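You operate a simulated robot arm through the tools that you are given. There is no shell and no other tool. Be economical: measure what you need, move in short steps, check, and stop when the job is done.

The job below is to be done with a simulated two-armed robot. You get a single attempt, and the scene is never put back.

Task
Dot four even red dots round the bead on the spindle.
Fine: load the fine stick in its own pot, hang it in the mid rest, one dab at each notch of the hand wheel; leave the rest drawn back.

It is judged by the outcome, as a careful person would: the job done as asked, and still so three seconds after it is handed in. It fails if anything else is knocked over, pushed out of place, dropped, spilled or broken.

Robot
Two 6-joint arms with fingered hands on one trunk, on a base that drives. Base frame: it is fixed to the floor where the robot stands at the start and does not move with it; the origin is under the middle of the robot, x ahead of it, y to its left, z up; the surface under the hand at the start is at about z = 0.8. Lengths are in m, angles in rad, forces in N, time in s.
The left shoulder is at the start at [0.05, 0.17, 1.066], the right one opposite. With the tool pointing down near the work surface each hand reaches from about 0.5 to 0.78 m from the robot's upright axis, wherever it stands, measured 20 degrees to its own side. Places, roughly: hand wheel [1, 0.9, 0.9]; long bead (3x3x4 cm) [0.8, 0.8, 0.9]; mid rest [0.7, 0.8, 0.9]; pad stick (3x3x13 cm) [0.6, 0.6, 0.9]; ring of the mid rest [0.8, 0.8, 0.9]. Payload 3.5 kg a hand.
Tool frame (each hand has its own): the origin (TCP) lies between the finger pads and is the grasp point; the fingertips stand 0.026 m ahead of it; z points along the fingers, y is the line along which they close. Largest opening 0.132 m; the body of the gripper starts 0.073 m behind the TCP. The gripper is a hand of 3 fingers: y runs from the thumb to the fingers, the wrist lies at [0, 0, -0.234] in the tool frame, and closing takes about 1.5 s.
Orientation is told as [roll, pitch, yaw] about the base's x, y, z axes, in that order, counted from this pose: with the fingers straight down and closing along the base's y, the tool's x points along the base's -x, its y along +y and its z along -z.

Tools
- The arms move only by the tool send_rows. It takes "left_plan", "right_plan" or both (then of equal length, played together; a hand with none holds still); each is a list that holds one entry, the list of rows, each a list of 6 numbers: the shift along the tool's x, y, z in m, then the turn, a rotation vector about the tool's x, y, z in rad. In form: [[[dx, dy, dz, ax, ay, az], ...]]. A call has 1 to 20 rows; each row is the pose to reach, as a shift and turn from the pose commanded when the call began, along the tool's axes at that moment. "left_jaw" and "right_jaw" are, for a hand that has rows, the closure, from 0 (fully open) to 1 (shut), set as the call begins (left out, the last holds). A row lasts 0.2 s, in which the tool goes at most 0.05 m and 0.15 rad; a call with a longer step from one row to the next is refused whole, and so is a gripper value outside its range. A pose out of reach is approached as far as the arm can. The call stops where the force on the tool passes 40 N (or 10 N more than at its start, if that is more) or the arm is blocked; 0.2 s more then pass. Each finger travels about 0.108 m/s and halts on what it meets, pressing with about 22 N; the grip force reading is that of the motor and also rises with nothing between the fingers. The clock runs only during rows and for 0.2 s after the last one: add rows that repeat a pose to give the fingers time. The reply holds the time, the measured pose of the TCP, the force on the tool along the base axes, the opening and the grip force, in the units named above and with some noise, with the torque about the TCP (base axes, N m) and any sound that the robot's microphone picked up.
- Cameras (640 x 400 px; columns grow to the right, rows downward): "scene" is now at [0.0272, 0.0235, 1.6802]; the picture's right is [0.39, -0.92, 0.00], its down [-0.58, -0.25, -0.78] and it looks along [0.72, 0.31, -0.63] (base axes); focal length 247 px, centre (320, 200). "left" rides on the left gripper at [-0.062, 0.003, -0.092] in its tool frame; the picture's right is [-0.05, -1.00, 0.00], its down [0.83, -0.04, -0.56] and it looks along [0.55, -0.03, 0.83] (tool axes); focal length 230 px, centre (320, 200). "right" rides on the right gripper at [0.062, 0.003, -0.092] in its tool frame; the picture's right is [-0.05, 1.00, 0.00], its down [-0.83, -0.04, -0.56] and it looks along [-0.55, -0.03, 0.83] (tool axes); focal length 230 px, centre (320, 200). There is no depth. A picture from a camera that has moved, and an enlarged one, comes with that camera's place and axes in the base frame and with its lens. The place of the scene camera against the robot may be out by one fixed shift of up to 0.025 m in any direction.
- grab_frame(camera): a new picture of that camera. No time passes.
- lift_body(by): slides the trunk up (or, below 0, down) by that many m; the arms and the scene camera ride with it, the base frame stays. It gives what a move gives, with no picture.
- steer(legs): drives the robot by 1 to 6 legs, each [ahead, left, turn to the left] in m, m and rad, along the robot's own axes; the way and the turn of a leg run together, so that a leg with both is an arc; at most 1.5 m and 3.142 rad a leg. The arms and the cameras ride along, it lands a little off, and it stops where it bumps. It gives what a move gives.
- move_fingers(finger1, finger2, thumb_bend, hand): sets how far each is bent, from 0 (flat) to 1 (curled in); at 0.3 the hand is open as for a grip, at 0.7 the pads meet at the TCP. One left out holds its place. A second passes; each finger stops where it meets its share of the squeeze, and holds until it gets a number again. A gripper value or a shape takes the hand back. It gives what a move gives, with no picture; readings hold the bend of each and the force on the fingers (four entries, about 0 where the hand has none), thumb and palm.
- set_grasp(shape, hand): the hand has 3 fingers and takes this shape, open, in about a second: jaw (thumb against the fingers, like two jaws); tri (thumb and two fingers); tip (a fingertip pinch); poke (one finger out to press); point (the index stretched); flat (the hand flat); cup (the hand cupped); fist (a fist). The gripper value then closes the fingers along that shape, each until it touches; the sizes above hold for jaw. It gives what a move gives, with no picture.
- pan_tilt(pan, tilt): turns the head with the scene camera to pan (to the left, within 1.501 rad either way) and tilt (down, from -0.506 to 1.204), counted from straight ahead of the robot. It gives what a move gives.
- close_up(camera, box): a new picture of the part [left, top, right, bottom] of that camera's present view, enlarged. No time passes.
- finish_job(): hands the job in; it is judged then, once.

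Go step by step. Nothing tells you exact positions but the pictures and the camera data: compare them with the known pose of the tool, close in by small moves and look again before you grip or let go. The budget is 120 turns and 100 pictures, counting those below and the enlarged ones. Unless the task says otherwise, let go and move clear before handing in.

The tools are called by a JSON object that holds its "api" and its "payload". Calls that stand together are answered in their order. send_rows: Moves the arms, as the interface text tells. Its arguments: {"type":"object","properties":{"left_plan":{"type":"array"},"left_jaw":{"type":"number"},"right_plan":{"type":"array"},"right_jaw":{"type":"number"}},"required":[]} The other tools are called the same way: lift_body (by) slides the trunk up or down; set_grasp (shape, hand) gives the hand a shape; move_fingers (finger1, finger2, thumb_bend, hand) moves the fingers one by one; steer (legs) drives the base; pan_tilt (pan, tilt) turns the head that bears the scene camera; grab_frame (camera) takes a picture; close_up (camera, box) takes an enlarged picture of a part of a camera's view; finish_job () hands the job in.

At the start:

```text
time_s: 0.0
left_tcp_pos: [0.3663, 0.5529, 1.1894]
left_tcp_rot: [0.0, -0.001, -0.001]
left_ft_force: [-0.2, 0.0, -0.1]
left_moment: [0.0, -0.02, 0.01]
left_gripper_width: 0.1321
left_gripper_force: 0.1
left_shape: jaw
left_bend: [0.3, 0.3, 0.3]
left_finger forces: [0.1, 0.0, 0.1, 0.0, 0.1, 0.0]
right_tcp_pos: [0.5517, 0.0783, 1.1904]
right_tcp_rot: [0.0, 0.001, -0.001]
right_ft_force: [0.8, 0.7, 0.0]
right_moment: [-0.03, 0.03, -0.03]
right_gripper_width: 0.1318
right_gripper_force: 0.0
right_shape: jaw
right_bend: [0.3, 0.3, 0.3]
right_finger forces: [0.0, 0.0, 0.1, 0.0, 0.0, 0.0]
trunk travel left (down, up): [-0.682, 0.028]
robot x, y, heading: [-0.0002, -0.0017, -0.002]
head pan, tilt: [0.403, 0.677]
```

scene: 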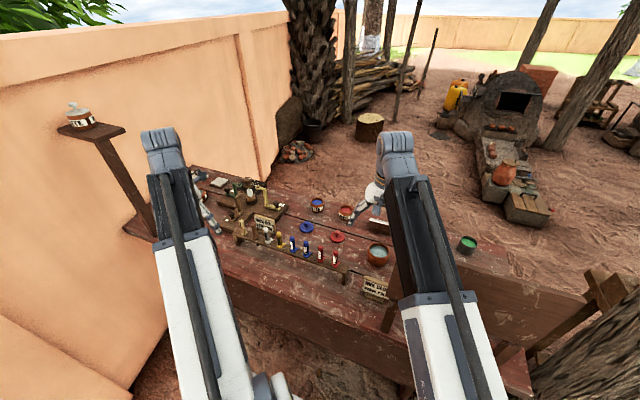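
right: 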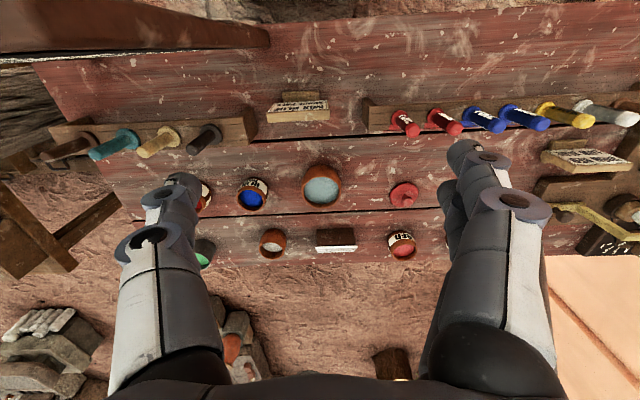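
left: 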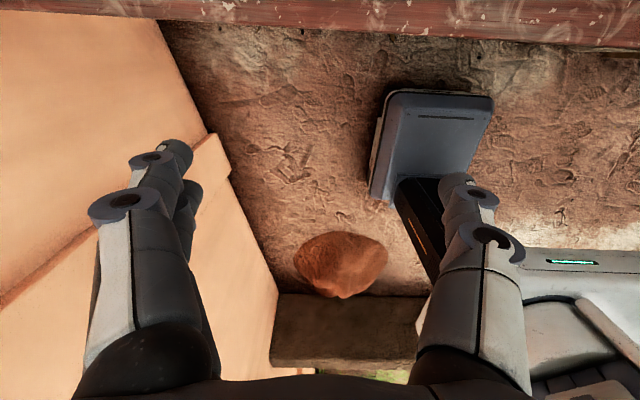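

I see a bench with a stick rack, pots, lids and a small lathe-like spindle stand on the left. I'll enlarge the work area to read the labels.

{"api": "close_up", "payload": {"camera": "scene", "box": [180, 160, 300, 260]}}

{"api": "close_up", "payload": {"camera": "scene", "box": [260, 190, 400, 300]}}

{"api": "close_up", "payload": {"camera": "right", "box": [360, 80, 640, 270]}}

```text
4.00 times, centred on (240, 210) of scene
camera zoom: at [0.0272, 0.0235, 1.6802], right [0.39, -0.92, 0.0], down [-0.58, -0.25, -0.78], along [0.72, 0.31, -0.63], focal length 989 px, centre (640, 160)
```

zoom: 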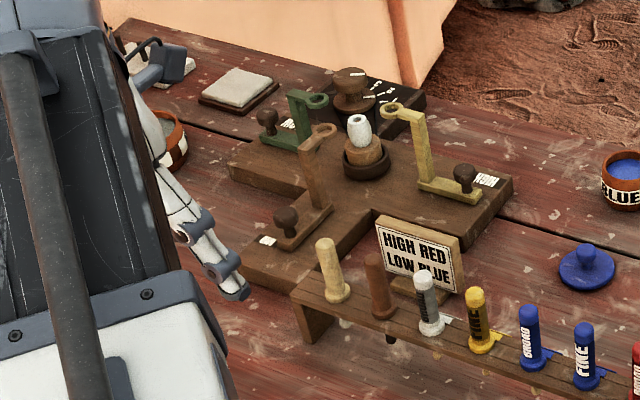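

```text
3.64 times, centred on (330, 245) of scene
camera zoom: at [0.0272, 0.0235, 1.6802], right [0.39, -0.92, 0.0], down [-0.58, -0.25, -0.78], along [0.72, 0.31, -0.63], focal length 899 px, centre (284, 36)
```

zoom: 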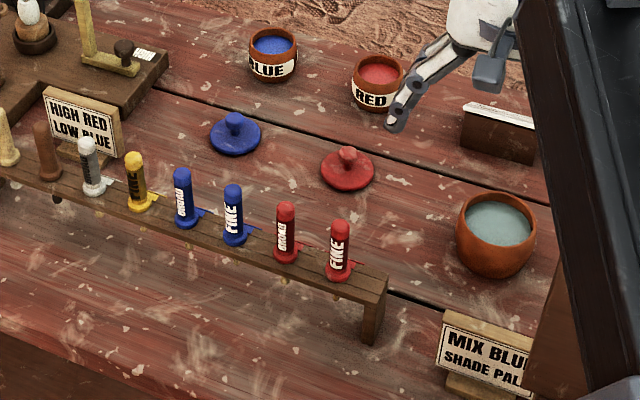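

```text
2.11 times, centred on (500, 175) of right
camera zoom: at [0.4904, 0.082, 1.2826], right [0.05, 1.0, 0.0], down [0.83, -0.04, 0.56], along [0.55, -0.03, -0.83], focal length 484 px, centre (-59, 253)
```

zoom: 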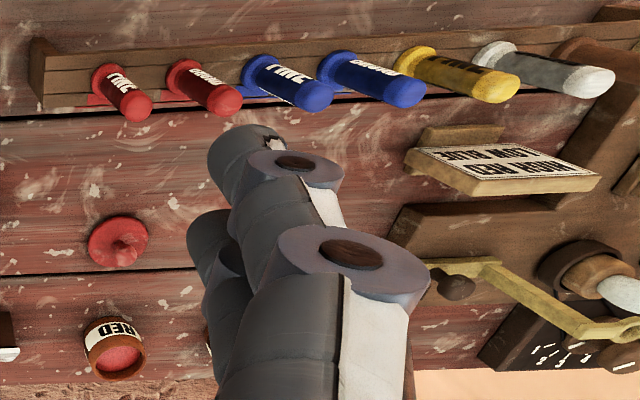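

The red FINE stick is the rightmost in the rack, near (0.60, 0.22). I'll check the base clearance to the bench and get a better look at the spindle stand.

{"api": "pan_tilt", "payload": {"pan": 0.0, "tilt": 1.2}}

{"api": "grab_frame", "payload": {"camera": "scene"}}

{"api": "pan_tilt", "payload": {"pan": 0.75, "tilt": 0.7}}

{"api": "grab_frame", "payload": {"camera": "scene"}}

```text
time_s: 0.9
left_tcp_pos: [0.3662, 0.5529, 1.1897]
left_tcp_rot: [0.001, 0.0, 0.0]
left_ft_force: [0.2, 0.1, -0.6]
left_moment: [0.01, 0.04, 0.02]
left_gripper_width: 0.1321
left_gripper_force: 0.0
left_shape: jaw
left_bend: [0.3, 0.3, 0.3]
left_finger forces: [0.1, 0.1, 0.0, 0.0, 0.0, 0.0]
right_tcp_pos: [0.5526, 0.078, 1.1895]
right_tcp_rot: [0.0, -0.001, 0.0]
right_ft_force: [0.3, 0.3, -0.4]
right_moment: [0.04, -0.06, -0.02]
right_gripper_width: 0.1318
right_gripper_force: 0.1
right_shape: jaw
right_bend: [0.3, 0.3, 0.3]
right_finger forces: [0.0, 0.0, 0.0, 0.0, 0.1, 0.1]
trunk travel left (down, up): [-0.682, 0.028]
robot x, y, heading: [0.0026, 0.002, 0.001]
head pan, tilt: [0.0, 1.201]
```

```text
93 pictures are left
camera scene: at [0.0043, -0.0102, 1.6423], right [0.0, -1.0, 0.0], down [-0.93, 0.0, -0.36], along [0.36, 0.0, -0.93], focal length 247 px, centre (320, 200)
```

scene: 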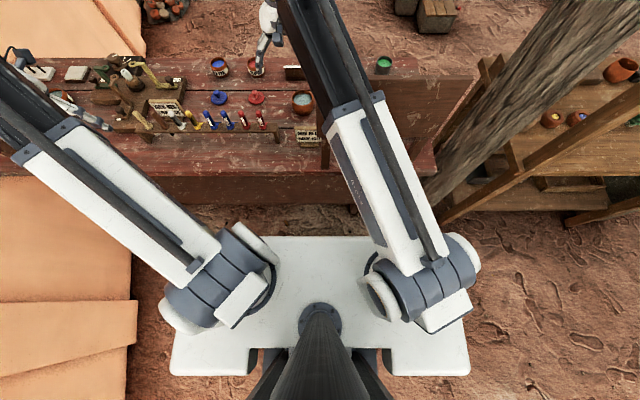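

```text
time_s: 2.0
left_tcp_pos: [0.3679, 0.5542, 1.1906]
left_tcp_rot: [0.002, 0.0, 0.001]
left_ft_force: [0.3, 0.0, -0.3]
left_moment: [0.01, 0.01, -0.01]
left_gripper_width: 0.132
left_gripper_force: 0.1
left_shape: jaw
left_bend: [0.3, 0.3, 0.3]
left_finger forces: [0.0, 0.0, 0.0, 0.0, 0.0, 0.0]
right_tcp_pos: [0.5527, 0.0794, 1.1911]
right_tcp_rot: [0.001, -0.001, -0.001]
right_ft_force: [-0.6, -1.2, 0.3]
right_moment: [0.0, -0.03, -0.03]
right_gripper_width: 0.1322
right_gripper_force: 0.1
right_shape: jaw
right_bend: [0.3, 0.3, 0.3]
right_finger forces: [0.0, 0.0, 0.0, 0.0, 0.0, 0.0]
trunk travel left (down, up): [-0.682, 0.028]
robot x, y, heading: [-0.0037, -0.003, -0.0]
head pan, tilt: [0.75, 0.7]
```

```text
92 pictures are left
camera scene: at [0.0104, 0.0476, 1.6782], right [0.68, -0.73, 0.0], down [-0.47, -0.44, -0.76], along [0.56, 0.52, -0.64], focal length 247 px, centre (320, 200)
```

scene: 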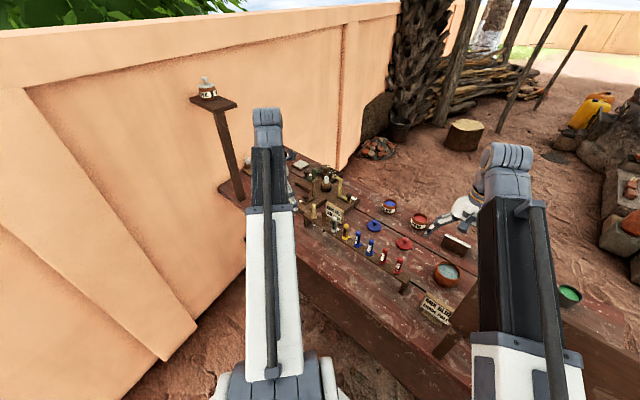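

The base is a small block near the floor and the shoulder carriage is above bench height, so there is room. I'll clear the right hand to its own side and bring the left hand over the red FINE stick to look.

{"api": "send_rows", "payload": {"right_plan": [[[0, -0.045, 0, 0, 0, 0], [0, -0.09, 0, 0, 0, 0], [0, -0.135, 0, 0, 0, 0], [0, -0.18, 0, 0, 0, 0], [0, -0.225, 0, 0, 0, 0], [0, -0.27, 0, 0, 0, 0], [0.0, -0.31, 0, 0, 0, 0], [0, -0.31, 0, 0, 0, 0], [0, -0.31, 0, 0, 0, 0]]], "left_plan": [[[0, 0, 0, 0, 0, 0], [-0.02, -0.03, 0, 0, 0, 0], [-0.045, -0.07, 0, 0, 0, 0], [-0.07, -0.11, 0, 0, 0, 0], [-0.095, -0.15, 0, 0, 0, 0], [-0.12, -0.19, 0, 0, 0, 0], [-0.15, -0.23, 0, 0, 0, 0], [-0.18, -0.27, 0, 0, 0, 0], [-0.2, -0.31, 0, 0, 0, 0]]]}}

{"api": "grab_frame", "payload": {"camera": "left"}}

{"api": "pan_tilt", "payload": {"pan": 0.4, "tilt": 0.9}}

{"api": "grab_frame", "payload": {"camera": "scene"}}

```text
time_s: 4.0
left_tcp_pos: [0.5682, 0.2427, 1.192]
left_tcp_rot: [0.001, 0.0, -0.001]
left_ft_force: [-0.8, 0.3, -0.5]
left_moment: [0.01, 0.0, -0.01]
left_gripper_width: 0.1322
left_gripper_force: 0.0
left_shape: jaw
left_bend: [0.3, 0.3, 0.3]
left_finger forces: [0.1, 0.1, 0.1, 0.0, 0.0, 0.0]
right_tcp_pos: [0.5543, -0.2307, 1.189]
right_tcp_rot: [0.001, 0.0, 0.0]
right_ft_force: [-0.8, 0.7, 0.0]
right_moment: [0.01, 0.02, -0.01]
right_gripper_width: 0.132
right_gripper_force: 0.0
right_shape: jaw
right_bend: [0.3, 0.3, 0.3]
right_finger forces: [0.1, 0.0, 0.1, 0.0, 0.0, 0.0]
trunk travel left (down, up): [-0.682, 0.028]
robot x, y, heading: [-0.0, 0.0008, -0.002]
head pan, tilt: [0.75, 0.7]
```

```text
91 pictures are left
camera left: at [0.63, 0.247, 1.2849], right [0.05, -1.0, 0.0], down [-0.83, -0.04, 0.56], along [-0.55, -0.03, -0.83], focal length 230 px, centre (320, 200)
```

left: 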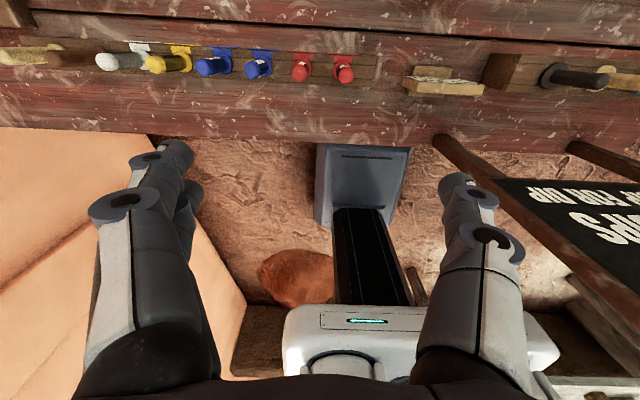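

```text
time_s: 4.9
left_tcp_pos: [0.5671, 0.2442, 1.1913]
left_tcp_rot: [0.0, 0.0, -0.001]
left_ft_force: [0.0, -0.5, 0.0]
left_moment: [0.0, 0.01, 0.01]
left_gripper_width: 0.1321
left_gripper_force: 0.0
left_shape: jaw
left_bend: [0.3, 0.3, 0.3]
left_finger forces: [0.0, 0.0, 0.1, 0.0, 0.0, 0.0]
right_tcp_pos: [0.5536, -0.2307, 1.1898]
right_tcp_rot: [0.0, 0.0, 0.0]
right_ft_force: [-0.2, -0.5, -1.3]
right_moment: [0.03, 0.01, 0.01]
right_gripper_width: 0.1317
right_gripper_force: 0.1
right_shape: jaw
right_bend: [0.3, 0.3, 0.3]
right_finger forces: [0.0, 0.0, 0.0, 0.1, 0.1, 0.0]
trunk travel left (down, up): [-0.682, 0.028]
robot x, y, heading: [-0.0007, -0.0033, 0.001]
head pan, tilt: [0.4, 0.901]
```

```text
90 pictures are left
camera scene: at [0.0178, 0.0192, 1.6621], right [0.39, -0.92, 0.0], down [-0.72, -0.31, -0.62], along [0.57, 0.24, -0.78], focal length 247 px, centre (320, 200)
```

scene: 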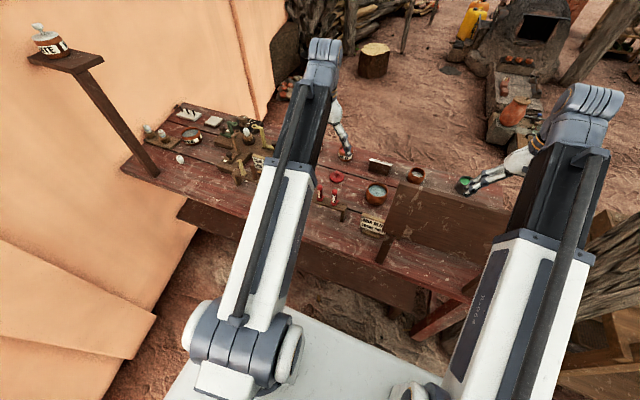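

The red sticks are visible below and a bit ahead of the left hand. I'll enlarge the view to locate the FINE one accurately.

{"api": "close_up", "payload": {"camera": "left", "box": [270, 30, 400, 110]}}

{"api": "close_up", "payload": {"camera": "scene", "box": [290, 150, 430, 240]}}

```text
4.92 times, centred on (335, 70) of left
camera zoom: at [0.6295, 0.2481, 1.2847], right [0.05, -1.0, 0.0], down [-0.83, -0.04, 0.56], along [-0.55, -0.03, -0.83], focal length 1133 px, centre (246, 840)
```

zoom: 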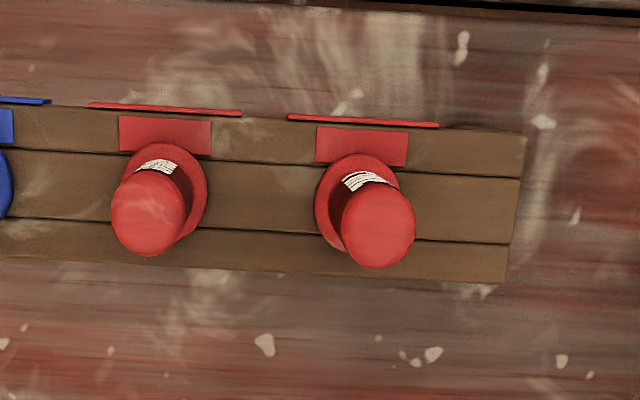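

```text
4.44 times, centred on (360, 195) of scene
camera zoom: at [0.0178, 0.0192, 1.6621], right [0.39, -0.92, 0.0], down [-0.72, -0.31, -0.62], along [0.57, 0.24, -0.78], focal length 1099 px, centre (142, 222)
```

zoom: 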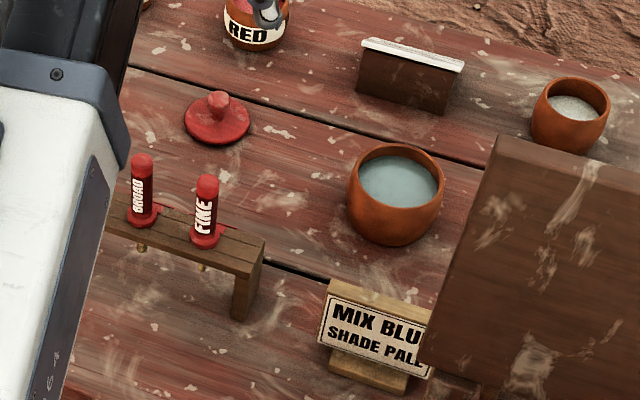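

FINE stick works out at about (0.598, 0.207), flange z≈0.835, top z≈0.916, with its neighbour 7 cm away. I'll pre-close the jaw to about 6 cm and descend to just above it.

{"api": "send_rows", "payload": {"left_plan": [[[-0.03, -0.037, 0.02, 0, 0, 0], [-0.03, -0.037, 0.06, 0, 0, 0], [-0.03, -0.037, 0.1, 0, 0, 0], [-0.03, -0.037, 0.14, 0, 0, 0], [-0.03, -0.037, 0.18, 0, 0, 0], [-0.03, -0.037, 0.21, 0, 0, 0], [-0.03, -0.037, 0.21, 0, 0, 0], [-0.03, -0.037, 0.21, 0, 0, 0]]], "left_jaw": 0.5}}

{"api": "grab_frame", "payload": {"camera": "left"}}

```text
refused: row 1 steps farther than a row can; nothing moved
```

```text
87 pictures are left
camera left: at [0.6295, 0.2481, 1.2847], right [0.05, -1.0, 0.0], down [-0.83, -0.04, 0.56], along [-0.55, -0.03, -0.83], focal length 230 px, centre (320, 200)
```

left: 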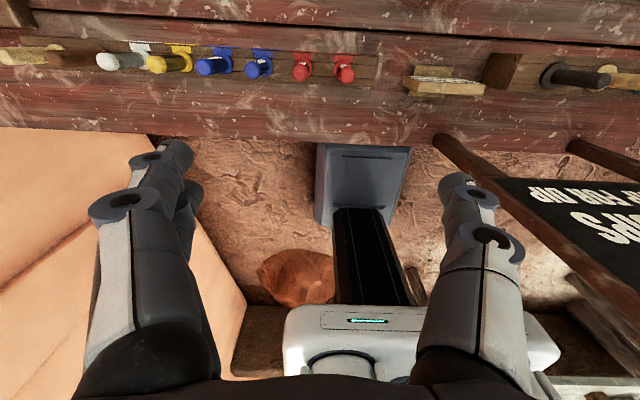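

The first row was slightly too long; I'll resend it with shorter steps.

{"api": "send_rows", "payload": {"left_plan": [[[-0.03, -0.037, 0, 0, 0, 0], [-0.03, -0.037, 0.045, 0, 0, 0], [-0.03, -0.037, 0.09, 0, 0, 0], [-0.03, -0.037, 0.135, 0, 0, 0], [-0.03, -0.037, 0.18, 0, 0, 0], [-0.03, -0.037, 0.21, 0, 0, 0], [-0.03, -0.037, 0.21, 0, 0, 0], [-0.03, -0.037, 0.21, 0, 0, 0]]], "left_jaw": 0.5}}

{"api": "grab_frame", "payload": {"camera": "left"}}

```text
time_s: 6.7
left_tcp_pos: [0.5962, 0.2066, 0.9806]
left_tcp_rot: [0.0, 0.0, -0.001]
left_ft_force: [-0.1, 0.3, -0.5]
left_moment: [-0.01, 0.01, 0.01]
left_gripper_width: 0.0664
left_gripper_force: 0.1
left_shape: jaw
left_bend: [0.73, 0.73, 0.7]
left_finger forces: [0.0, 0.0, 0.1, 0.0, 0.1, 0.0]
right_tcp_pos: [0.5532, -0.2308, 1.1904]
right_tcp_rot: [-0.001, 0.0, -0.001]
right_ft_force: [0.2, -0.1, 0.0]
right_moment: [0.01, -0.05, 0.01]
right_gripper_width: 0.132
right_gripper_force: 0.0
right_shape: jaw
right_bend: [0.3, 0.3, 0.3]
right_finger forces: [0.0, 0.1, 0.0, 0.1, 0.0, 0.0]
trunk travel left (down, up): [-0.682, 0.028]
robot x, y, heading: [-0.0022, -0.0027, -0.006]
head pan, tilt: [0.4, 0.901]
```

```text
86 pictures are left
camera left: at [0.6591, 0.2109, 1.0735], right [0.05, -1.0, 0.0], down [-0.83, -0.04, 0.56], along [-0.55, -0.03, -0.83], focal length 230 px, centre (320, 200)
```

left: 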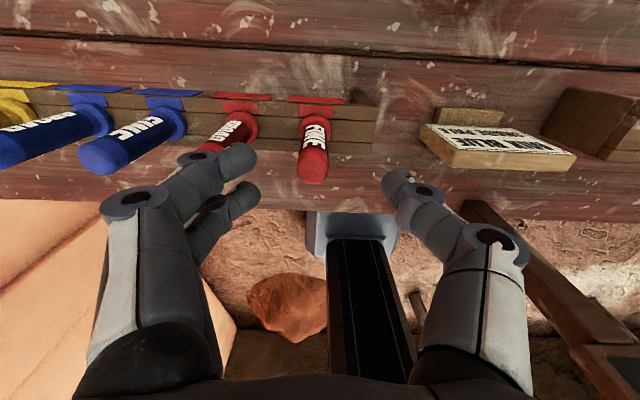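

The stick is at about (0.598, 0.210), but the knuckles could brush the neighbouring stick with this closing direction. I'll turn the hand a quarter turn so it closes along x, across the rack.

{"api": "send_rows", "payload": {"left_plan": [[[0, 0.002, 0, 0, 0, 0.14], [0, 0.002, 0, 0, 0, 0.28], [0, 0.002, 0, 0, 0, 0.42], [0, 0.002, 0, 0, 0, 0.56], [0, 0.002, 0, 0, 0, 0.7], [0, 0.002, 0, 0, 0, 0.84], [0, 0.002, 0, 0, 0, 0.98], [0, 0.002, 0, 0, 0, 1.12], [0, 0.002, 0, 0, 0, 1.26], [0, 0.002, 0, 0, 0, 1.4], [0, 0.002, 0, 0, 0, 1.5], [0, 0.002, 0, 0, 0, 1.571], [0, 0.002, 0, 0, 0, 1.571]]]}}

{"api": "grab_frame", "payload": {"camera": "left"}}

```text
time_s: 9.5
left_tcp_pos: [0.5952, 0.2078, 0.9798]
left_tcp_rot: [0.0, 0.0, -1.573]
left_ft_force: [0.0, 0.3, -0.7]
left_moment: [-0.02, -0.03, 0.0]
left_gripper_width: 0.0662
left_gripper_force: 0.0
left_shape: jaw
left_bend: [0.73, 0.73, 0.7]
left_finger forces: [0.1, 0.1, 0.1, 0.0, 0.0, 0.0]
right_tcp_pos: [0.5541, -0.2296, 1.1904]
right_tcp_rot: [0.0, -0.001, 0.0]
right_ft_force: [-0.1, -0.4, 0.5]
right_moment: [0.0, 0.0, 0.02]
right_gripper_width: 0.132
right_gripper_force: 0.1
right_shape: jaw
right_bend: [0.3, 0.3, 0.3]
right_finger forces: [0.0, 0.0, 0.0, 0.0, 0.0, 0.0]
trunk travel left (down, up): [-0.682, 0.028]
robot x, y, heading: [0.0021, -0.001, 0.001]
head pan, tilt: [0.4, 0.901]
```

```text
85 pictures are left
camera left: at [0.6005, 0.1475, 1.0734], right [-1.0, -0.05, 0.0], down [-0.04, 0.83, 0.56], along [-0.03, 0.55, -0.83], focal length 230 px, centre (320, 200)
```

left: 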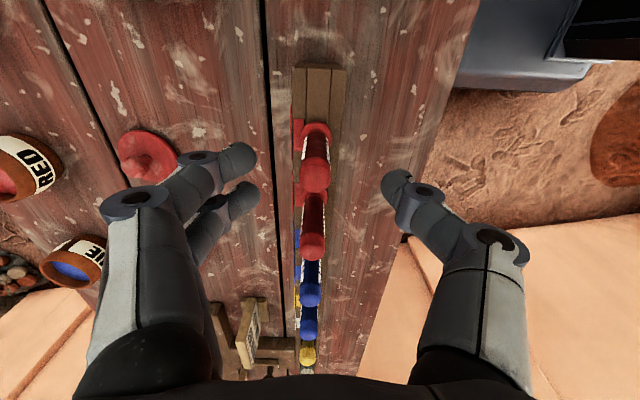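

The hand now straddles the rack and the neighbours lie along the free side. I'll enlarge to fix the stick's y and height before descending.

{"api": "close_up", "payload": {"camera": "left", "box": [260, 100, 380, 200]}}

```text
4.00 times, centred on (320, 150) of left
camera zoom: at [0.6005, 0.1475, 1.0734], right [-1.0, -0.05, 0.0], down [-0.04, 0.83, 0.56], along [-0.03, 0.55, -0.83], focal length 920 px, centre (320, 400)
```

zoom: 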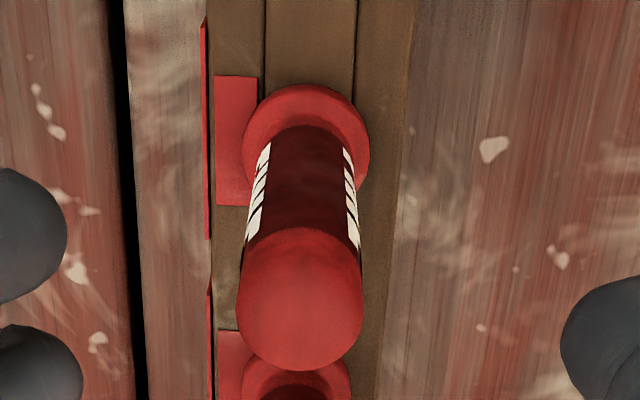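

The stick is at about (0.600, 0.215), flange z≈0.86, top ≈0.945. I'll descend around it to z≈0.895 and check.

{"api": "send_rows", "payload": {"left_plan": [[[0.007, 0.004, 0.02, 0, 0, 0], [0.007, 0.004, 0.045, 0, 0, 0], [0.007, 0.004, 0.065, 0, 0, 0], [0.007, 0.004, 0.085, 0, 0, 0], [0.007, 0.004, 0.085, 0, 0, 0]]]}}

{"api": "grab_frame", "payload": {"camera": "left"}}

```text
time_s: 10.7
left_tcp_pos: [0.6003, 0.2156, 0.8957]
left_tcp_rot: [0.001, 0.001, -1.572]
left_ft_force: [0.7, -0.9, 0.0]
left_moment: [0.01, 0.03, -0.02]
left_gripper_width: 0.0667
left_gripper_force: 0.2
left_shape: jaw
left_bend: [0.73, 0.73, 0.7]
left_finger forces: [0.2, 0.1, 0.0, 0.0, 0.1, 0.1]
right_tcp_pos: [0.5525, -0.2303, 1.1899]
right_tcp_rot: [0.001, 0.001, 0.001]
right_ft_force: [-0.9, 0.2, -0.2]
right_moment: [0.0, -0.04, -0.04]
right_gripper_width: 0.132
right_gripper_force: 0.0
right_shape: jaw
right_bend: [0.3, 0.3, 0.3]
right_finger forces: [0.0, 0.1, 0.1, 0.0, 0.0, 0.0]
trunk travel left (down, up): [-0.682, 0.028]
robot x, y, heading: [0.0012, -0.0005, -0.0]
head pan, tilt: [0.4, 0.901]
```

```text
83 pictures are left
camera left: at [0.6049, 0.1551, 0.988], right [-1.0, -0.05, 0.0], down [-0.04, 0.83, 0.56], along [-0.03, 0.55, -0.83], focal length 230 px, centre (320, 200)
```

left: 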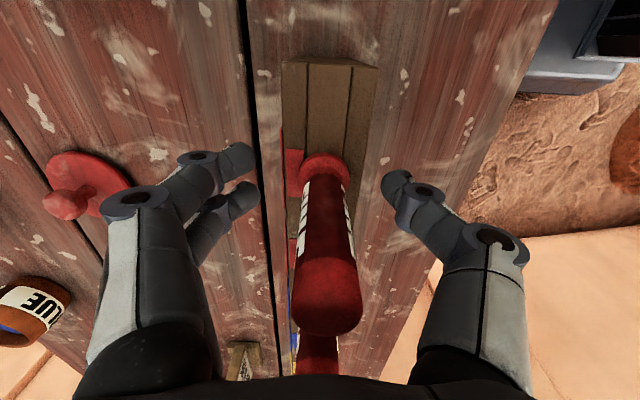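

The stick stands between the fingers; I'll nudge 5 mm along y and close on the handle.

{"api": "send_rows", "payload": {"left_plan": [[[0.005, 0, 0, 0, 0, 0], [0.005, 0, 0, 0, 0, 0], [0.005, 0, 0, 0, 0, 0], [0.005, 0, 0, 0, 0, 0], [0.005, 0, 0, 0, 0, 0], [0.005, 0, 0, 0, 0, 0]]], "left_jaw": 1.0}}

{"api": "grab_frame", "payload": {"camera": "left"}}

```text
time_s: 12.1
left_tcp_pos: [0.601, 0.2193, 0.8957]
left_tcp_rot: [0.0, -0.001, -1.571]
left_ft_force: [-1.0, -8.1, -3.2]
left_moment: [-0.13, 0.09, -0.01]
left_gripper_width: 0.0362
left_gripper_force: 22.2
left_shape: jaw
left_bend: [0.73, 0.73, 0.7]
left_finger forces: [9.8, 9.7, 0.0, 0.1, 20.0, 0.1]
right_tcp_pos: [0.5531, -0.2314, 1.189]
right_tcp_rot: [-0.001, 0.0, 0.0]
right_ft_force: [-0.2, 0.5, -0.1]
right_moment: [0.02, -0.01, 0.02]
right_gripper_width: 0.1319
right_gripper_force: 0.0
right_shape: jaw
right_bend: [0.3, 0.3, 0.3]
right_finger forces: [0.0, 0.0, 0.0, 0.0, 0.1, 0.0]
trunk travel left (down, up): [-0.682, 0.028]
robot x, y, heading: [-0.0022, -0.0043, 0.003]
head pan, tilt: [0.4, 0.901]
```

```text
82 pictures are left
camera left: at [0.6051, 0.1592, 0.9882], right [-1.0, -0.05, 0.0], down [-0.04, 0.83, 0.56], along [-0.03, 0.55, -0.83], focal length 230 px, centre (320, 200)
```

left: 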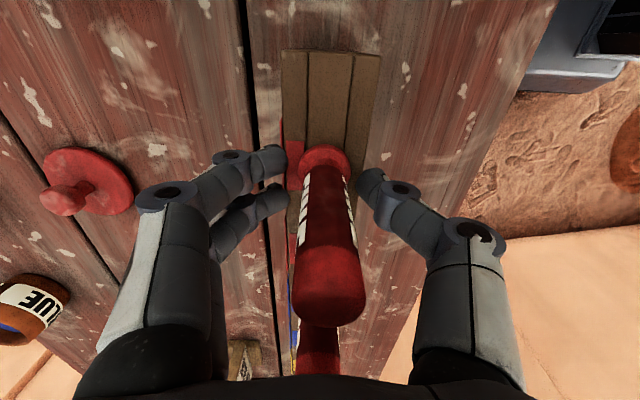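

The grip stopped at 3.6 cm with firm force on all three fingers, although the picture shows a thin gap. I'll lift a little to see whether the stick comes along.

{"api": "send_rows", "payload": {"left_plan": [[[-0.003, 0, 0, 0, 0, 0], [-0.003, 0, -0.01, 0, 0, 0], [-0.003, 0, -0.02, 0, 0, 0], [-0.003, 0, -0.02, 0, 0, 0]]]}}

{"api": "grab_frame", "payload": {"camera": "left"}}

```text
time_s: 13.1
left_tcp_pos: [0.6011, 0.2173, 0.9154]
left_tcp_rot: [0.001, 0.001, -1.572]
left_ft_force: [-1.8, 0.3, 0.0]
left_moment: [-0.03, -0.03, 0.0]
left_gripper_width: 0.0237
left_gripper_force: 21.9
left_shape: jaw
left_bend: [0.75, 0.77, 0.73]
left_finger forces: [6.2, 0.0, 0.1, 0.0, 6.7, 0.0]
right_tcp_pos: [0.5537, -0.2308, 1.1895]
right_tcp_rot: [0.0, -0.001, 0.0]
right_ft_force: [0.2, 0.2, -0.4]
right_moment: [-0.04, 0.0, 0.0]
right_gripper_width: 0.132
right_gripper_force: 0.0
right_shape: jaw
right_bend: [0.3, 0.3, 0.3]
right_finger forces: [0.1, 0.0, 0.1, 0.1, 0.0, 0.1]
trunk travel left (down, up): [-0.682, 0.028]
robot x, y, heading: [0.0012, 0.0007, -0.003]
head pan, tilt: [0.4, 0.901]
```

```text
81 pictures are left
camera left: at [0.6045, 0.157, 1.0087], right [-1.0, -0.05, 0.0], down [-0.04, 0.83, 0.56], along [-0.03, 0.55, -0.83], focal length 230 px, centre (320, 200)
```

left: 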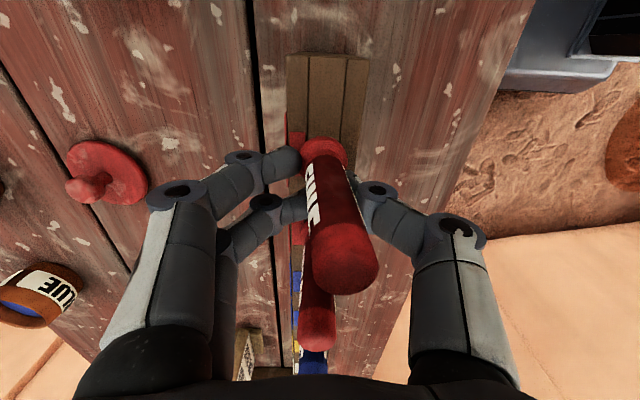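

The fingertips had caught the flange and slipped up onto the handle, tilting it slightly. I'll open gently and let it settle upright, then regrip higher.

{"api": "send_rows", "payload": {"left_plan": [[[0, 0, 0, 0, 0, 0], [0, 0, 0, 0, 0, 0], [0, 0, 0, 0, 0, 0], [0, 0, 0, 0, 0, 0], [0, 0, 0, 0, 0, 0]]], "left_jaw": 0.5}}

{"api": "grab_frame", "payload": {"camera": "left"}}

```text
time_s: 14.3
left_tcp_pos: [0.6006, 0.2173, 0.914]
left_tcp_rot: [0.001, 0.001, -1.571]
left_ft_force: [0.6, -0.6, 0.8]
left_moment: [-0.02, 0.02, 0.02]
left_gripper_width: 0.0653
left_gripper_force: 0.3
left_shape: jaw
left_bend: [0.73, 0.73, 0.7]
left_finger forces: [0.1, 0.1, 0.0, 0.0, 0.0, 0.1]
right_tcp_pos: [0.5525, -0.2315, 1.1901]
right_tcp_rot: [-0.001, -0.002, 0.001]
right_ft_force: [0.1, 0.1, -0.5]
right_moment: [0.02, 0.01, 0.0]
right_gripper_width: 0.1321
right_gripper_force: 0.1
right_shape: jaw
right_bend: [0.3, 0.3, 0.3]
right_finger forces: [0.0, 0.1, 0.0, 0.1, 0.0, 0.0]
trunk travel left (down, up): [-0.682, 0.028]
robot x, y, heading: [-0.0021, -0.0018, 0.006]
head pan, tilt: [0.4, 0.901]
```

```text
80 pictures are left
camera left: at [0.6045, 0.1569, 1.0085], right [-1.0, -0.05, 0.0], down [-0.04, 0.83, 0.56], along [-0.03, 0.55, -0.83], focal length 230 px, centre (320, 200)
```

left: 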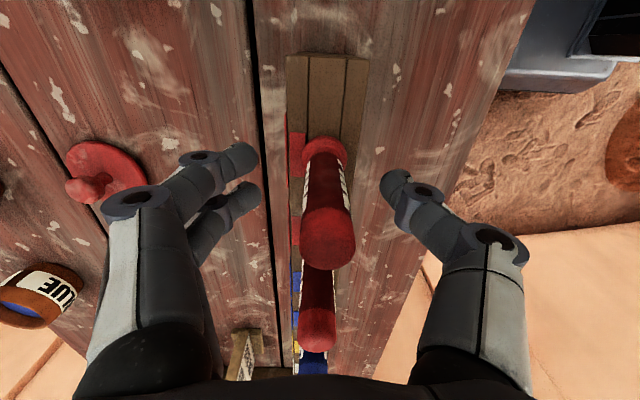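

The stick is upright again and centred between the fingers. I'll close at this height.

{"api": "send_rows", "payload": {"left_plan": [[[0, 0, 0, 0, 0, 0], [0, 0, 0, 0, 0, 0], [0, 0, 0, 0, 0, 0], [0, 0, 0, 0, 0, 0], [0, 0, 0, 0, 0, 0]]], "left_jaw": 1.0}}

{"api": "grab_frame", "payload": {"camera": "left"}}

```text
time_s: 15.5
left_tcp_pos: [0.6003, 0.2175, 0.916]
left_tcp_rot: [0.0, -0.002, -1.573]
left_ft_force: [-0.1, 1.1, 0.9]
left_moment: [0.05, -0.01, 0.0]
left_gripper_width: 0.0039
left_gripper_force: 21.9
left_shape: jaw
left_bend: [0.71, 0.65, 0.71]
left_finger forces: [13.5, 0.1, 0.0, 0.1, 18.8, 0.0]
right_tcp_pos: [0.5537, -0.2317, 1.1905]
right_tcp_rot: [0.0, 0.0, 0.001]
right_ft_force: [0.6, 0.3, -0.5]
right_moment: [0.01, 0.01, -0.01]
right_gripper_width: 0.132
right_gripper_force: 0.1
right_shape: jaw
right_bend: [0.3, 0.3, 0.3]
right_finger forces: [0.0, 0.0, 0.1, 0.0, 0.0, 0.1]
trunk travel left (down, up): [-0.682, 0.028]
robot x, y, heading: [0.0018, 0.0027, -0.001]
head pan, tilt: [0.4, 0.901]
```

```text
79 pictures are left
camera left: at [0.6045, 0.157, 1.0085], right [-1.0, -0.05, 0.0], down [-0.04, 0.83, 0.56], along [-0.03, 0.55, -0.83], focal length 230 px, centre (320, 200)
```

left: 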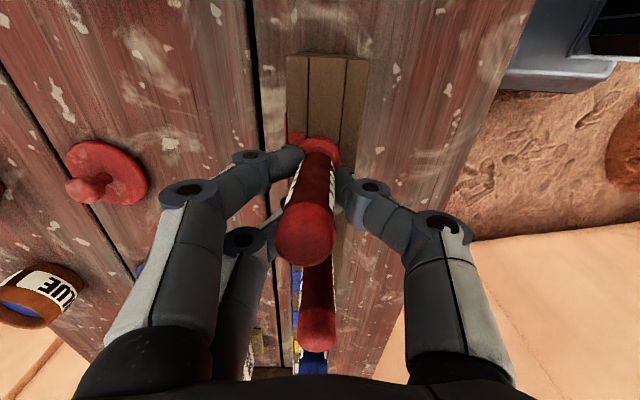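

Only one finger and the thumb caught it: the stick lies about 8 mm nearer the −y side than I set. I'll open, shift, and check before closing.

{"api": "send_rows", "payload": {"left_plan": [[[0, 0, 0, 0, 0, 0], [0, 0, 0, 0, 0, 0], [0, 0, 0, 0, 0, 0], [0, 0, 0, 0, 0, 0], [-0.004, 0, 0, 0, 0, 0], [-0.008, 0, 0, 0, 0, 0], [-0.008, 0, 0, 0, 0, 0]]], "left_jaw": 0.5}}

{"api": "grab_frame", "payload": {"camera": "left"}}

```text
time_s: 17.1
left_tcp_pos: [0.6017, 0.2091, 0.9149]
left_tcp_rot: [-0.001, 0.001, -1.571]
left_ft_force: [0.7, -0.8, -0.1]
left_moment: [-0.03, 0.01, 0.0]
left_gripper_width: 0.0653
left_gripper_force: 0.0
left_shape: jaw
left_bend: [0.73, 0.73, 0.7]
left_finger forces: [0.0, 0.1, 0.0, 0.0, 0.0, 0.0]
right_tcp_pos: [0.5529, -0.2313, 1.1881]
right_tcp_rot: [0.0, 0.0, -0.001]
right_ft_force: [-0.5, 0.4, 0.0]
right_moment: [0.02, -0.02, 0.01]
right_gripper_width: 0.132
right_gripper_force: 0.0
right_shape: jaw
right_bend: [0.3, 0.3, 0.3]
right_finger forces: [0.0, 0.0, 0.0, 0.0, 0.0, 0.0]
trunk travel left (down, up): [-0.682, 0.028]
robot x, y, heading: [0.0034, 0.0003, 0.0]
head pan, tilt: [0.4, 0.901]
```

```text
78 pictures are left
camera left: at [0.6049, 0.1487, 1.0087], right [-1.0, -0.05, 0.0], down [-0.04, 0.83, 0.56], along [-0.03, 0.55, -0.83], focal length 230 px, centre (320, 200)
```

left: 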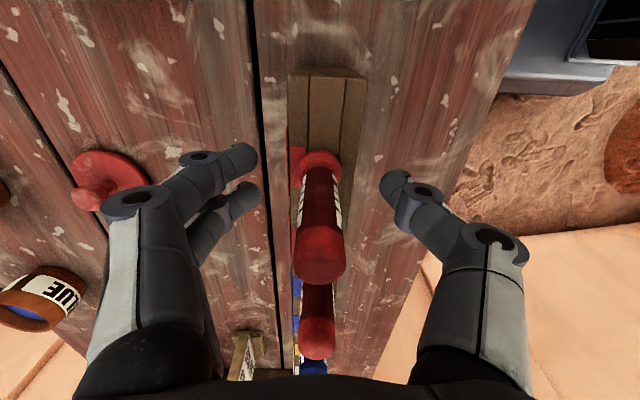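

The stick now passes centrally between the two fingers. Closing again.

{"api": "send_rows", "payload": {"left_plan": [[[0, 0, 0, 0, 0, 0], [0, 0, 0, 0, 0, 0], [0, 0, 0, 0, 0, 0], [0, 0, 0, 0, 0, 0], [0, 0, 0, 0, 0, 0]]], "left_jaw": 1.0}}

{"api": "grab_frame", "payload": {"camera": "left"}}

```text
time_s: 18.3
left_tcp_pos: [0.6005, 0.2091, 0.9161]
left_tcp_rot: [0.0, 0.002, -1.57]
left_ft_force: [-0.4, 0.2, 0.0]
left_moment: [-0.01, 0.03, 0.04]
left_gripper_width: 0.0077
left_gripper_force: 21.8
left_shape: jaw
left_bend: [0.71, 0.71, 0.7]
left_finger forces: [8.3, 10.7, 0.0, 0.1, 18.2, 0.0]
right_tcp_pos: [0.5515, -0.2313, 1.1895]
right_tcp_rot: [0.0, 0.001, -0.001]
right_ft_force: [0.4, -0.1, 0.7]
right_moment: [0.0, 0.0, 0.0]
right_gripper_width: 0.1322
right_gripper_force: 0.0
right_shape: jaw
right_bend: [0.3, 0.3, 0.3]
right_finger forces: [0.1, 0.0, 0.1, 0.1, 0.0, 0.0]
trunk travel left (down, up): [-0.682, 0.028]
robot x, y, heading: [0.0023, 0.003, 0.002]
head pan, tilt: [0.4, 0.901]
```

```text
77 pictures are left
camera left: at [0.6049, 0.1487, 1.0086], right [-1.0, -0.05, 0.0], down [-0.04, 0.83, 0.56], along [-0.03, 0.55, -0.83], focal length 230 px, centre (320, 200)
```

left: 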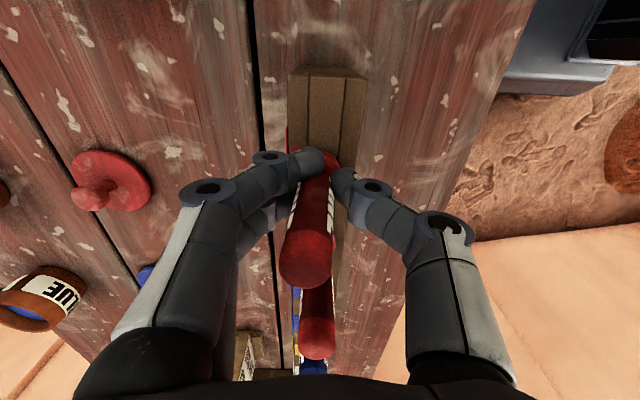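

Now all three fingers share the load evenly, with the stick wedged between thumb and two fingers. Lifting a little to test.

{"api": "send_rows", "payload": {"left_plan": [[[0, 0, -0.01, 0, 0, 0], [0, 0, -0.02, 0, 0, 0], [0, 0, -0.04, 0, 0, 0], [0, 0, -0.06, 0, 0, 0], [0, 0, -0.08, 0, 0, 0], [0, 0, -0.08, 0, 0, 0]]]}}

{"api": "grab_frame", "payload": {"camera": "left"}}

{"api": "grab_frame", "payload": {"camera": "scene"}}

```text
time_s: 19.7
left_tcp_pos: [0.6, 0.2098, 0.9957]
left_tcp_rot: [-0.001, -0.001, -1.572]
left_ft_force: [-0.6, 0.7, -0.1]
left_moment: [0.04, -0.01, 0.02]
left_gripper_width: 0.0075
left_gripper_force: 22.1
left_shape: jaw
left_bend: [0.71, 0.71, 0.7]
left_finger forces: [8.5, 11.1, 0.0, 0.0, 18.1, 0.1]
right_tcp_pos: [0.554, -0.2309, 1.1902]
right_tcp_rot: [0.0, 0.0, 0.001]
right_ft_force: [0.1, -0.4, -0.3]
right_moment: [0.01, 0.0, 0.0]
right_gripper_width: 0.1316
right_gripper_force: 0.0
right_shape: jaw
right_bend: [0.3, 0.3, 0.3]
right_finger forces: [0.0, 0.0, 0.0, 0.1, 0.0, 0.0]
trunk travel left (down, up): [-0.682, 0.028]
robot x, y, heading: [0.0035, -0.0021, 0.001]
head pan, tilt: [0.4, 0.901]
```

```text
76 pictures are left
camera left: at [0.6047, 0.149, 1.0886], right [-1.0, -0.05, 0.0], down [-0.04, 0.83, 0.56], along [-0.03, 0.55, -0.83], focal length 230 px, centre (320, 200)
```

left: 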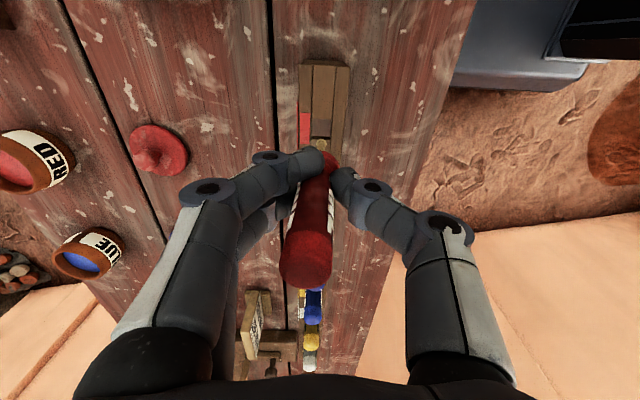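

```text
75 pictures are left
camera scene: at [0.0179, 0.0191, 1.6621], right [0.39, -0.92, 0.0], down [-0.72, -0.3, -0.62], along [0.57, 0.24, -0.78], focal length 247 px, centre (320, 200)
```

scene: 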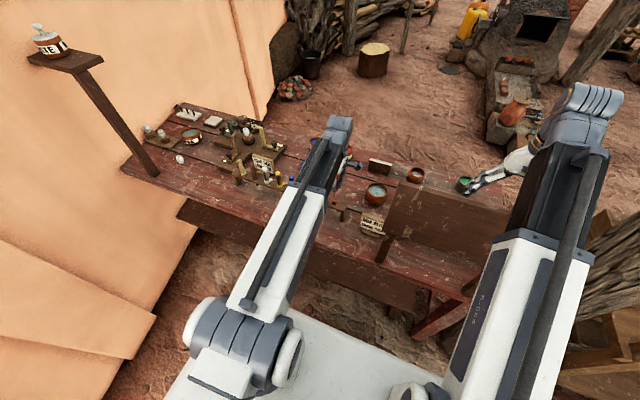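

The stick came out cleanly and is held firmly. Next I'll retract the right hand clear of the standing board and drive ahead in small legs toward the red pot near (0.945, 0.28).

{"api": "send_rows", "payload": {"right_plan": [[[0.03, 0, -0.02, 0, 0, 0], [0.06, 0, -0.04, 0, 0, 0], [0.09, 0, -0.06, 0, 0, 0], [0.12, 0, -0.08, 0, 0, 0], [0.15, 0, -0.1, 0, 0, 0], [0.15, 0, -0.1, 0, 0, 0]]], "left_plan": [[[0, 0, -0.01, 0, 0, 0], [0, 0, -0.02, 0, 0, 0], [0, 0, -0.03, 0, 0, 0], [0, 0, -0.03, 0, 0, 0], [0, 0, -0.03, 0, 0, 0], [0, 0, -0.03, 0, 0, 0]]]}}

{"api": "steer", "payload": {"legs": [[0.12, 0, 0]]}}

{"api": "grab_frame", "payload": {"camera": "left"}}

{"api": "grab_frame", "payload": {"camera": "scene"}}

```text
time_s: 20.6
left_tcp_pos: [0.6012, 0.2084, 1.0247]
left_tcp_rot: [-0.001, -0.001, -1.57]
left_ft_force: [-1.0, 0.2, -0.4]
left_moment: [0.01, 0.0, 0.04]
left_gripper_width: 0.0076
left_gripper_force: 22.3
left_shape: jaw
left_bend: [0.71, 0.71, 0.7]
left_finger forces: [8.5, 11.1, 0.1, 0.1, 18.0, 0.0]
right_tcp_pos: [0.5066, -0.2375, 1.1829]
right_tcp_rot: [-0.007, -0.036, -0.011]
right_ft_force: [23.4, 3.5, -0.4]
right_moment: [-0.1, 0.51, -1.61]
right_gripper_width: 0.1319
right_gripper_force: 0.0
right_shape: jaw
right_bend: [0.29, 0.3, 0.3]
right_finger forces: [23.8, 0.1, 0.1, 0.1, 0.1, 0.1]
right hand out of reach, approached as far as the arm can: row 1, 2, 3, 4
trunk travel left (down, up): [-0.682, 0.028]
robot x, y, heading: [0.0006, 0.0009, 0.002]
head pan, tilt: [0.4, 0.901]
stopped in row 4 (right hand): the force on the tool passed its limit at 57 N (the readings are from after the stop); the commanded pose is now the measured one
```

```text
time_s: 21.9
left_tcp_pos: [0.7241, 0.2113, 1.0244]
left_tcp_rot: [-0.001, -0.001, -1.573]
left_ft_force: [-0.1, -0.8, -1.0]
left_moment: [0.0, 0.05, -0.01]
left_gripper_width: 0.0078
left_gripper_force: 21.9
left_shape: jaw
left_bend: [0.71, 0.71, 0.7]
left_finger forces: [8.5, 11.1, 0.0, 0.0, 18.0, 0.0]
right_tcp_pos: [0.624, -0.238, 1.1816]
right_tcp_rot: [-0.002, -0.03, -0.005]
right_ft_force: [-0.1, -1.1, -0.4]
right_moment: [0.03, 0.02, 0.03]
right_gripper_width: 0.1319
right_gripper_force: 0.0
right_shape: jaw
right_bend: [0.3, 0.3, 0.3]
right_finger forces: [0.0, 0.1, 0.1, 0.1, 0.0, 0.0]
trunk travel left (down, up): [-0.682, 0.028]
robot x, y, heading: [0.1199, -0.0014, -0.0]
head pan, tilt: [0.4, 0.901]
```

```text
74 pictures are left
camera left: at [0.7273, 0.1491, 1.1178], right [-1.0, -0.05, 0.0], down [-0.04, 0.83, 0.56], along [-0.03, 0.55, -0.83], focal length 230 px, centre (320, 200)
```

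left: 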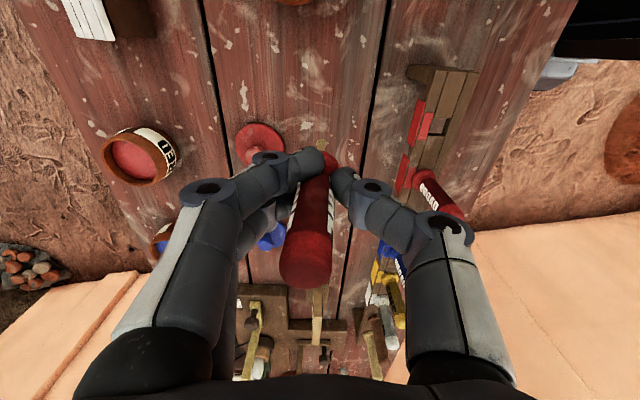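

```text
73 pictures are left
camera scene: at [0.1408, 0.0192, 1.662], right [0.39, -0.92, 0.0], down [-0.72, -0.31, -0.62], along [0.57, 0.24, -0.78], focal length 247 px, centre (320, 200)
```

scene: 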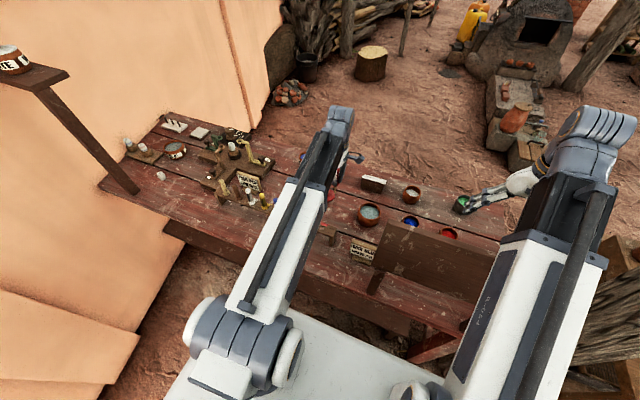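

The right hand met something behind it while retracting, with no force now. I'll check with the right camera what it was.

{"api": "grab_frame", "payload": {"camera": "right"}}

{"api": "pan_tilt", "payload": {"pan": -0.5, "tilt": 0.9}}

{"api": "grab_frame", "payload": {"camera": "scene"}}

```text
72 pictures are left
camera right: at [0.5596, -0.2337, 1.272], right [0.06, 1.0, 0.0], down [0.81, -0.05, 0.58], along [0.58, -0.04, -0.81], focal length 230 px, centre (320, 200)
```

right: 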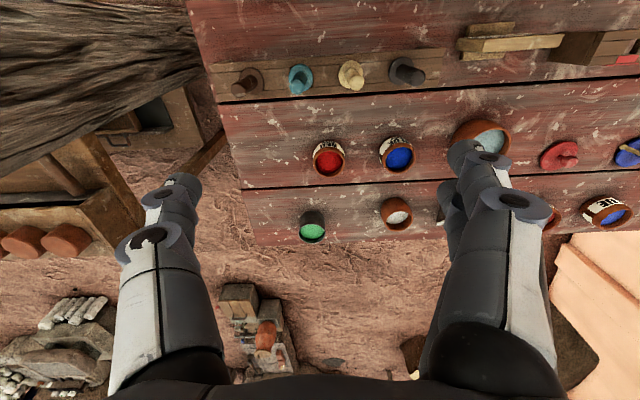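

```text
time_s: 23.1
left_tcp_pos: [0.7236, 0.2093, 1.0253]
left_tcp_rot: [0.0, 0.0, -1.57]
left_ft_force: [0.4, 0.1, -0.3]
left_moment: [0.02, 0.01, 0.02]
left_gripper_width: 0.0075
left_gripper_force: 22.1
left_shape: jaw
left_bend: [0.71, 0.71, 0.7]
left_finger forces: [8.5, 11.1, 0.1, 0.0, 18.1, 0.1]
right_tcp_pos: [0.6235, -0.2389, 1.1829]
right_tcp_rot: [-0.005, -0.03, -0.007]
right_ft_force: [0.0, 0.1, 0.2]
right_moment: [0.01, 0.01, 0.05]
right_gripper_width: 0.1319
right_gripper_force: 0.1
right_shape: jaw
right_bend: [0.3, 0.3, 0.3]
right_finger forces: [0.1, 0.0, 0.1, 0.1, 0.1, 0.0]
trunk travel left (down, up): [-0.682, 0.028]
robot x, y, heading: [0.1175, 0.0036, 0.003]
head pan, tilt: [-0.499, 0.901]
```

```text
71 pictures are left
camera scene: at [0.1358, -0.0463, 1.6621], right [-0.48, -0.88, 0.0], down [-0.69, 0.37, -0.62], along [0.55, -0.3, -0.78], focal length 247 px, centre (320, 200)
```

scene: 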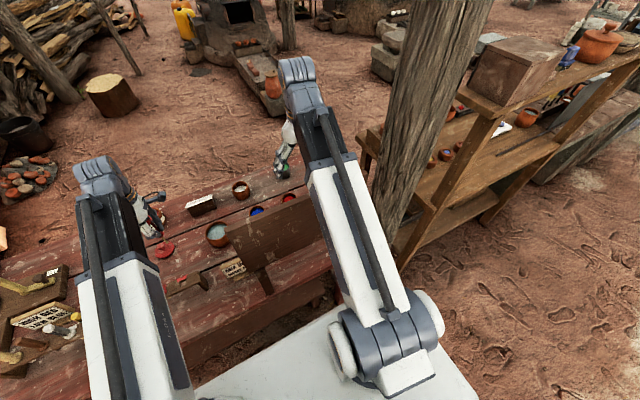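

The right finger touched a standing sign board that reaches z≈1.2 near x≈0.5. I'll check it still stands square.

{"api": "close_up", "payload": {"camera": "scene", "box": [170, 160, 370, 300]}}

{"api": "pan_tilt", "payload": {"pan": -0.2, "tilt": 1.2}}

{"api": "grab_frame", "payload": {"camera": "scene"}}

```text
2.86 times, centred on (270, 230) of scene
camera zoom: at [0.1358, -0.0463, 1.6621], right [-0.48, -0.88, 0.0], down [-0.69, 0.37, -0.62], along [0.55, -0.3, -0.78], focal length 706 px, centre (463, 114)
```

zoom: 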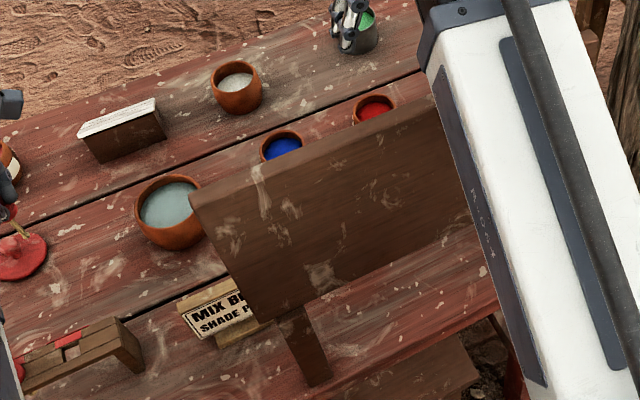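

```text
time_s: 23.9
left_tcp_pos: [0.7215, 0.209, 1.0255]
left_tcp_rot: [0.0, -0.001, -1.573]
left_ft_force: [-0.8, -0.1, -0.5]
left_moment: [-0.04, 0.0, -0.02]
left_gripper_width: 0.0078
left_gripper_force: 21.9
left_shape: jaw
left_bend: [0.71, 0.71, 0.7]
left_finger forces: [8.5, 11.1, 0.1, 0.0, 17.9, 0.1]
right_tcp_pos: [0.6233, -0.2395, 1.1836]
right_tcp_rot: [-0.003, -0.032, -0.008]
right_ft_force: [-0.2, -0.2, 0.4]
right_moment: [0.0, 0.0, 0.04]
right_gripper_width: 0.1318
right_gripper_force: 0.1
right_shape: jaw
right_bend: [0.3, 0.3, 0.3]
right_finger forces: [0.1, 0.1, 0.0, 0.0, 0.0, 0.0]
trunk travel left (down, up): [-0.682, 0.028]
robot x, y, heading: [0.1196, -0.0008, -0.001]
head pan, tilt: [-0.201, 1.201]
```

```text
69 pictures are left
camera scene: at [0.1243, -0.0214, 1.6423], right [-0.2, -0.98, 0.0], down [-0.91, 0.19, -0.36], along [0.36, -0.07, -0.93], focal length 247 px, centre (320, 200)
```

scene: 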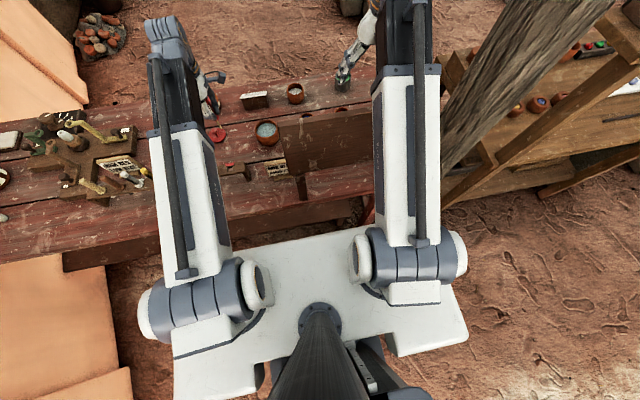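

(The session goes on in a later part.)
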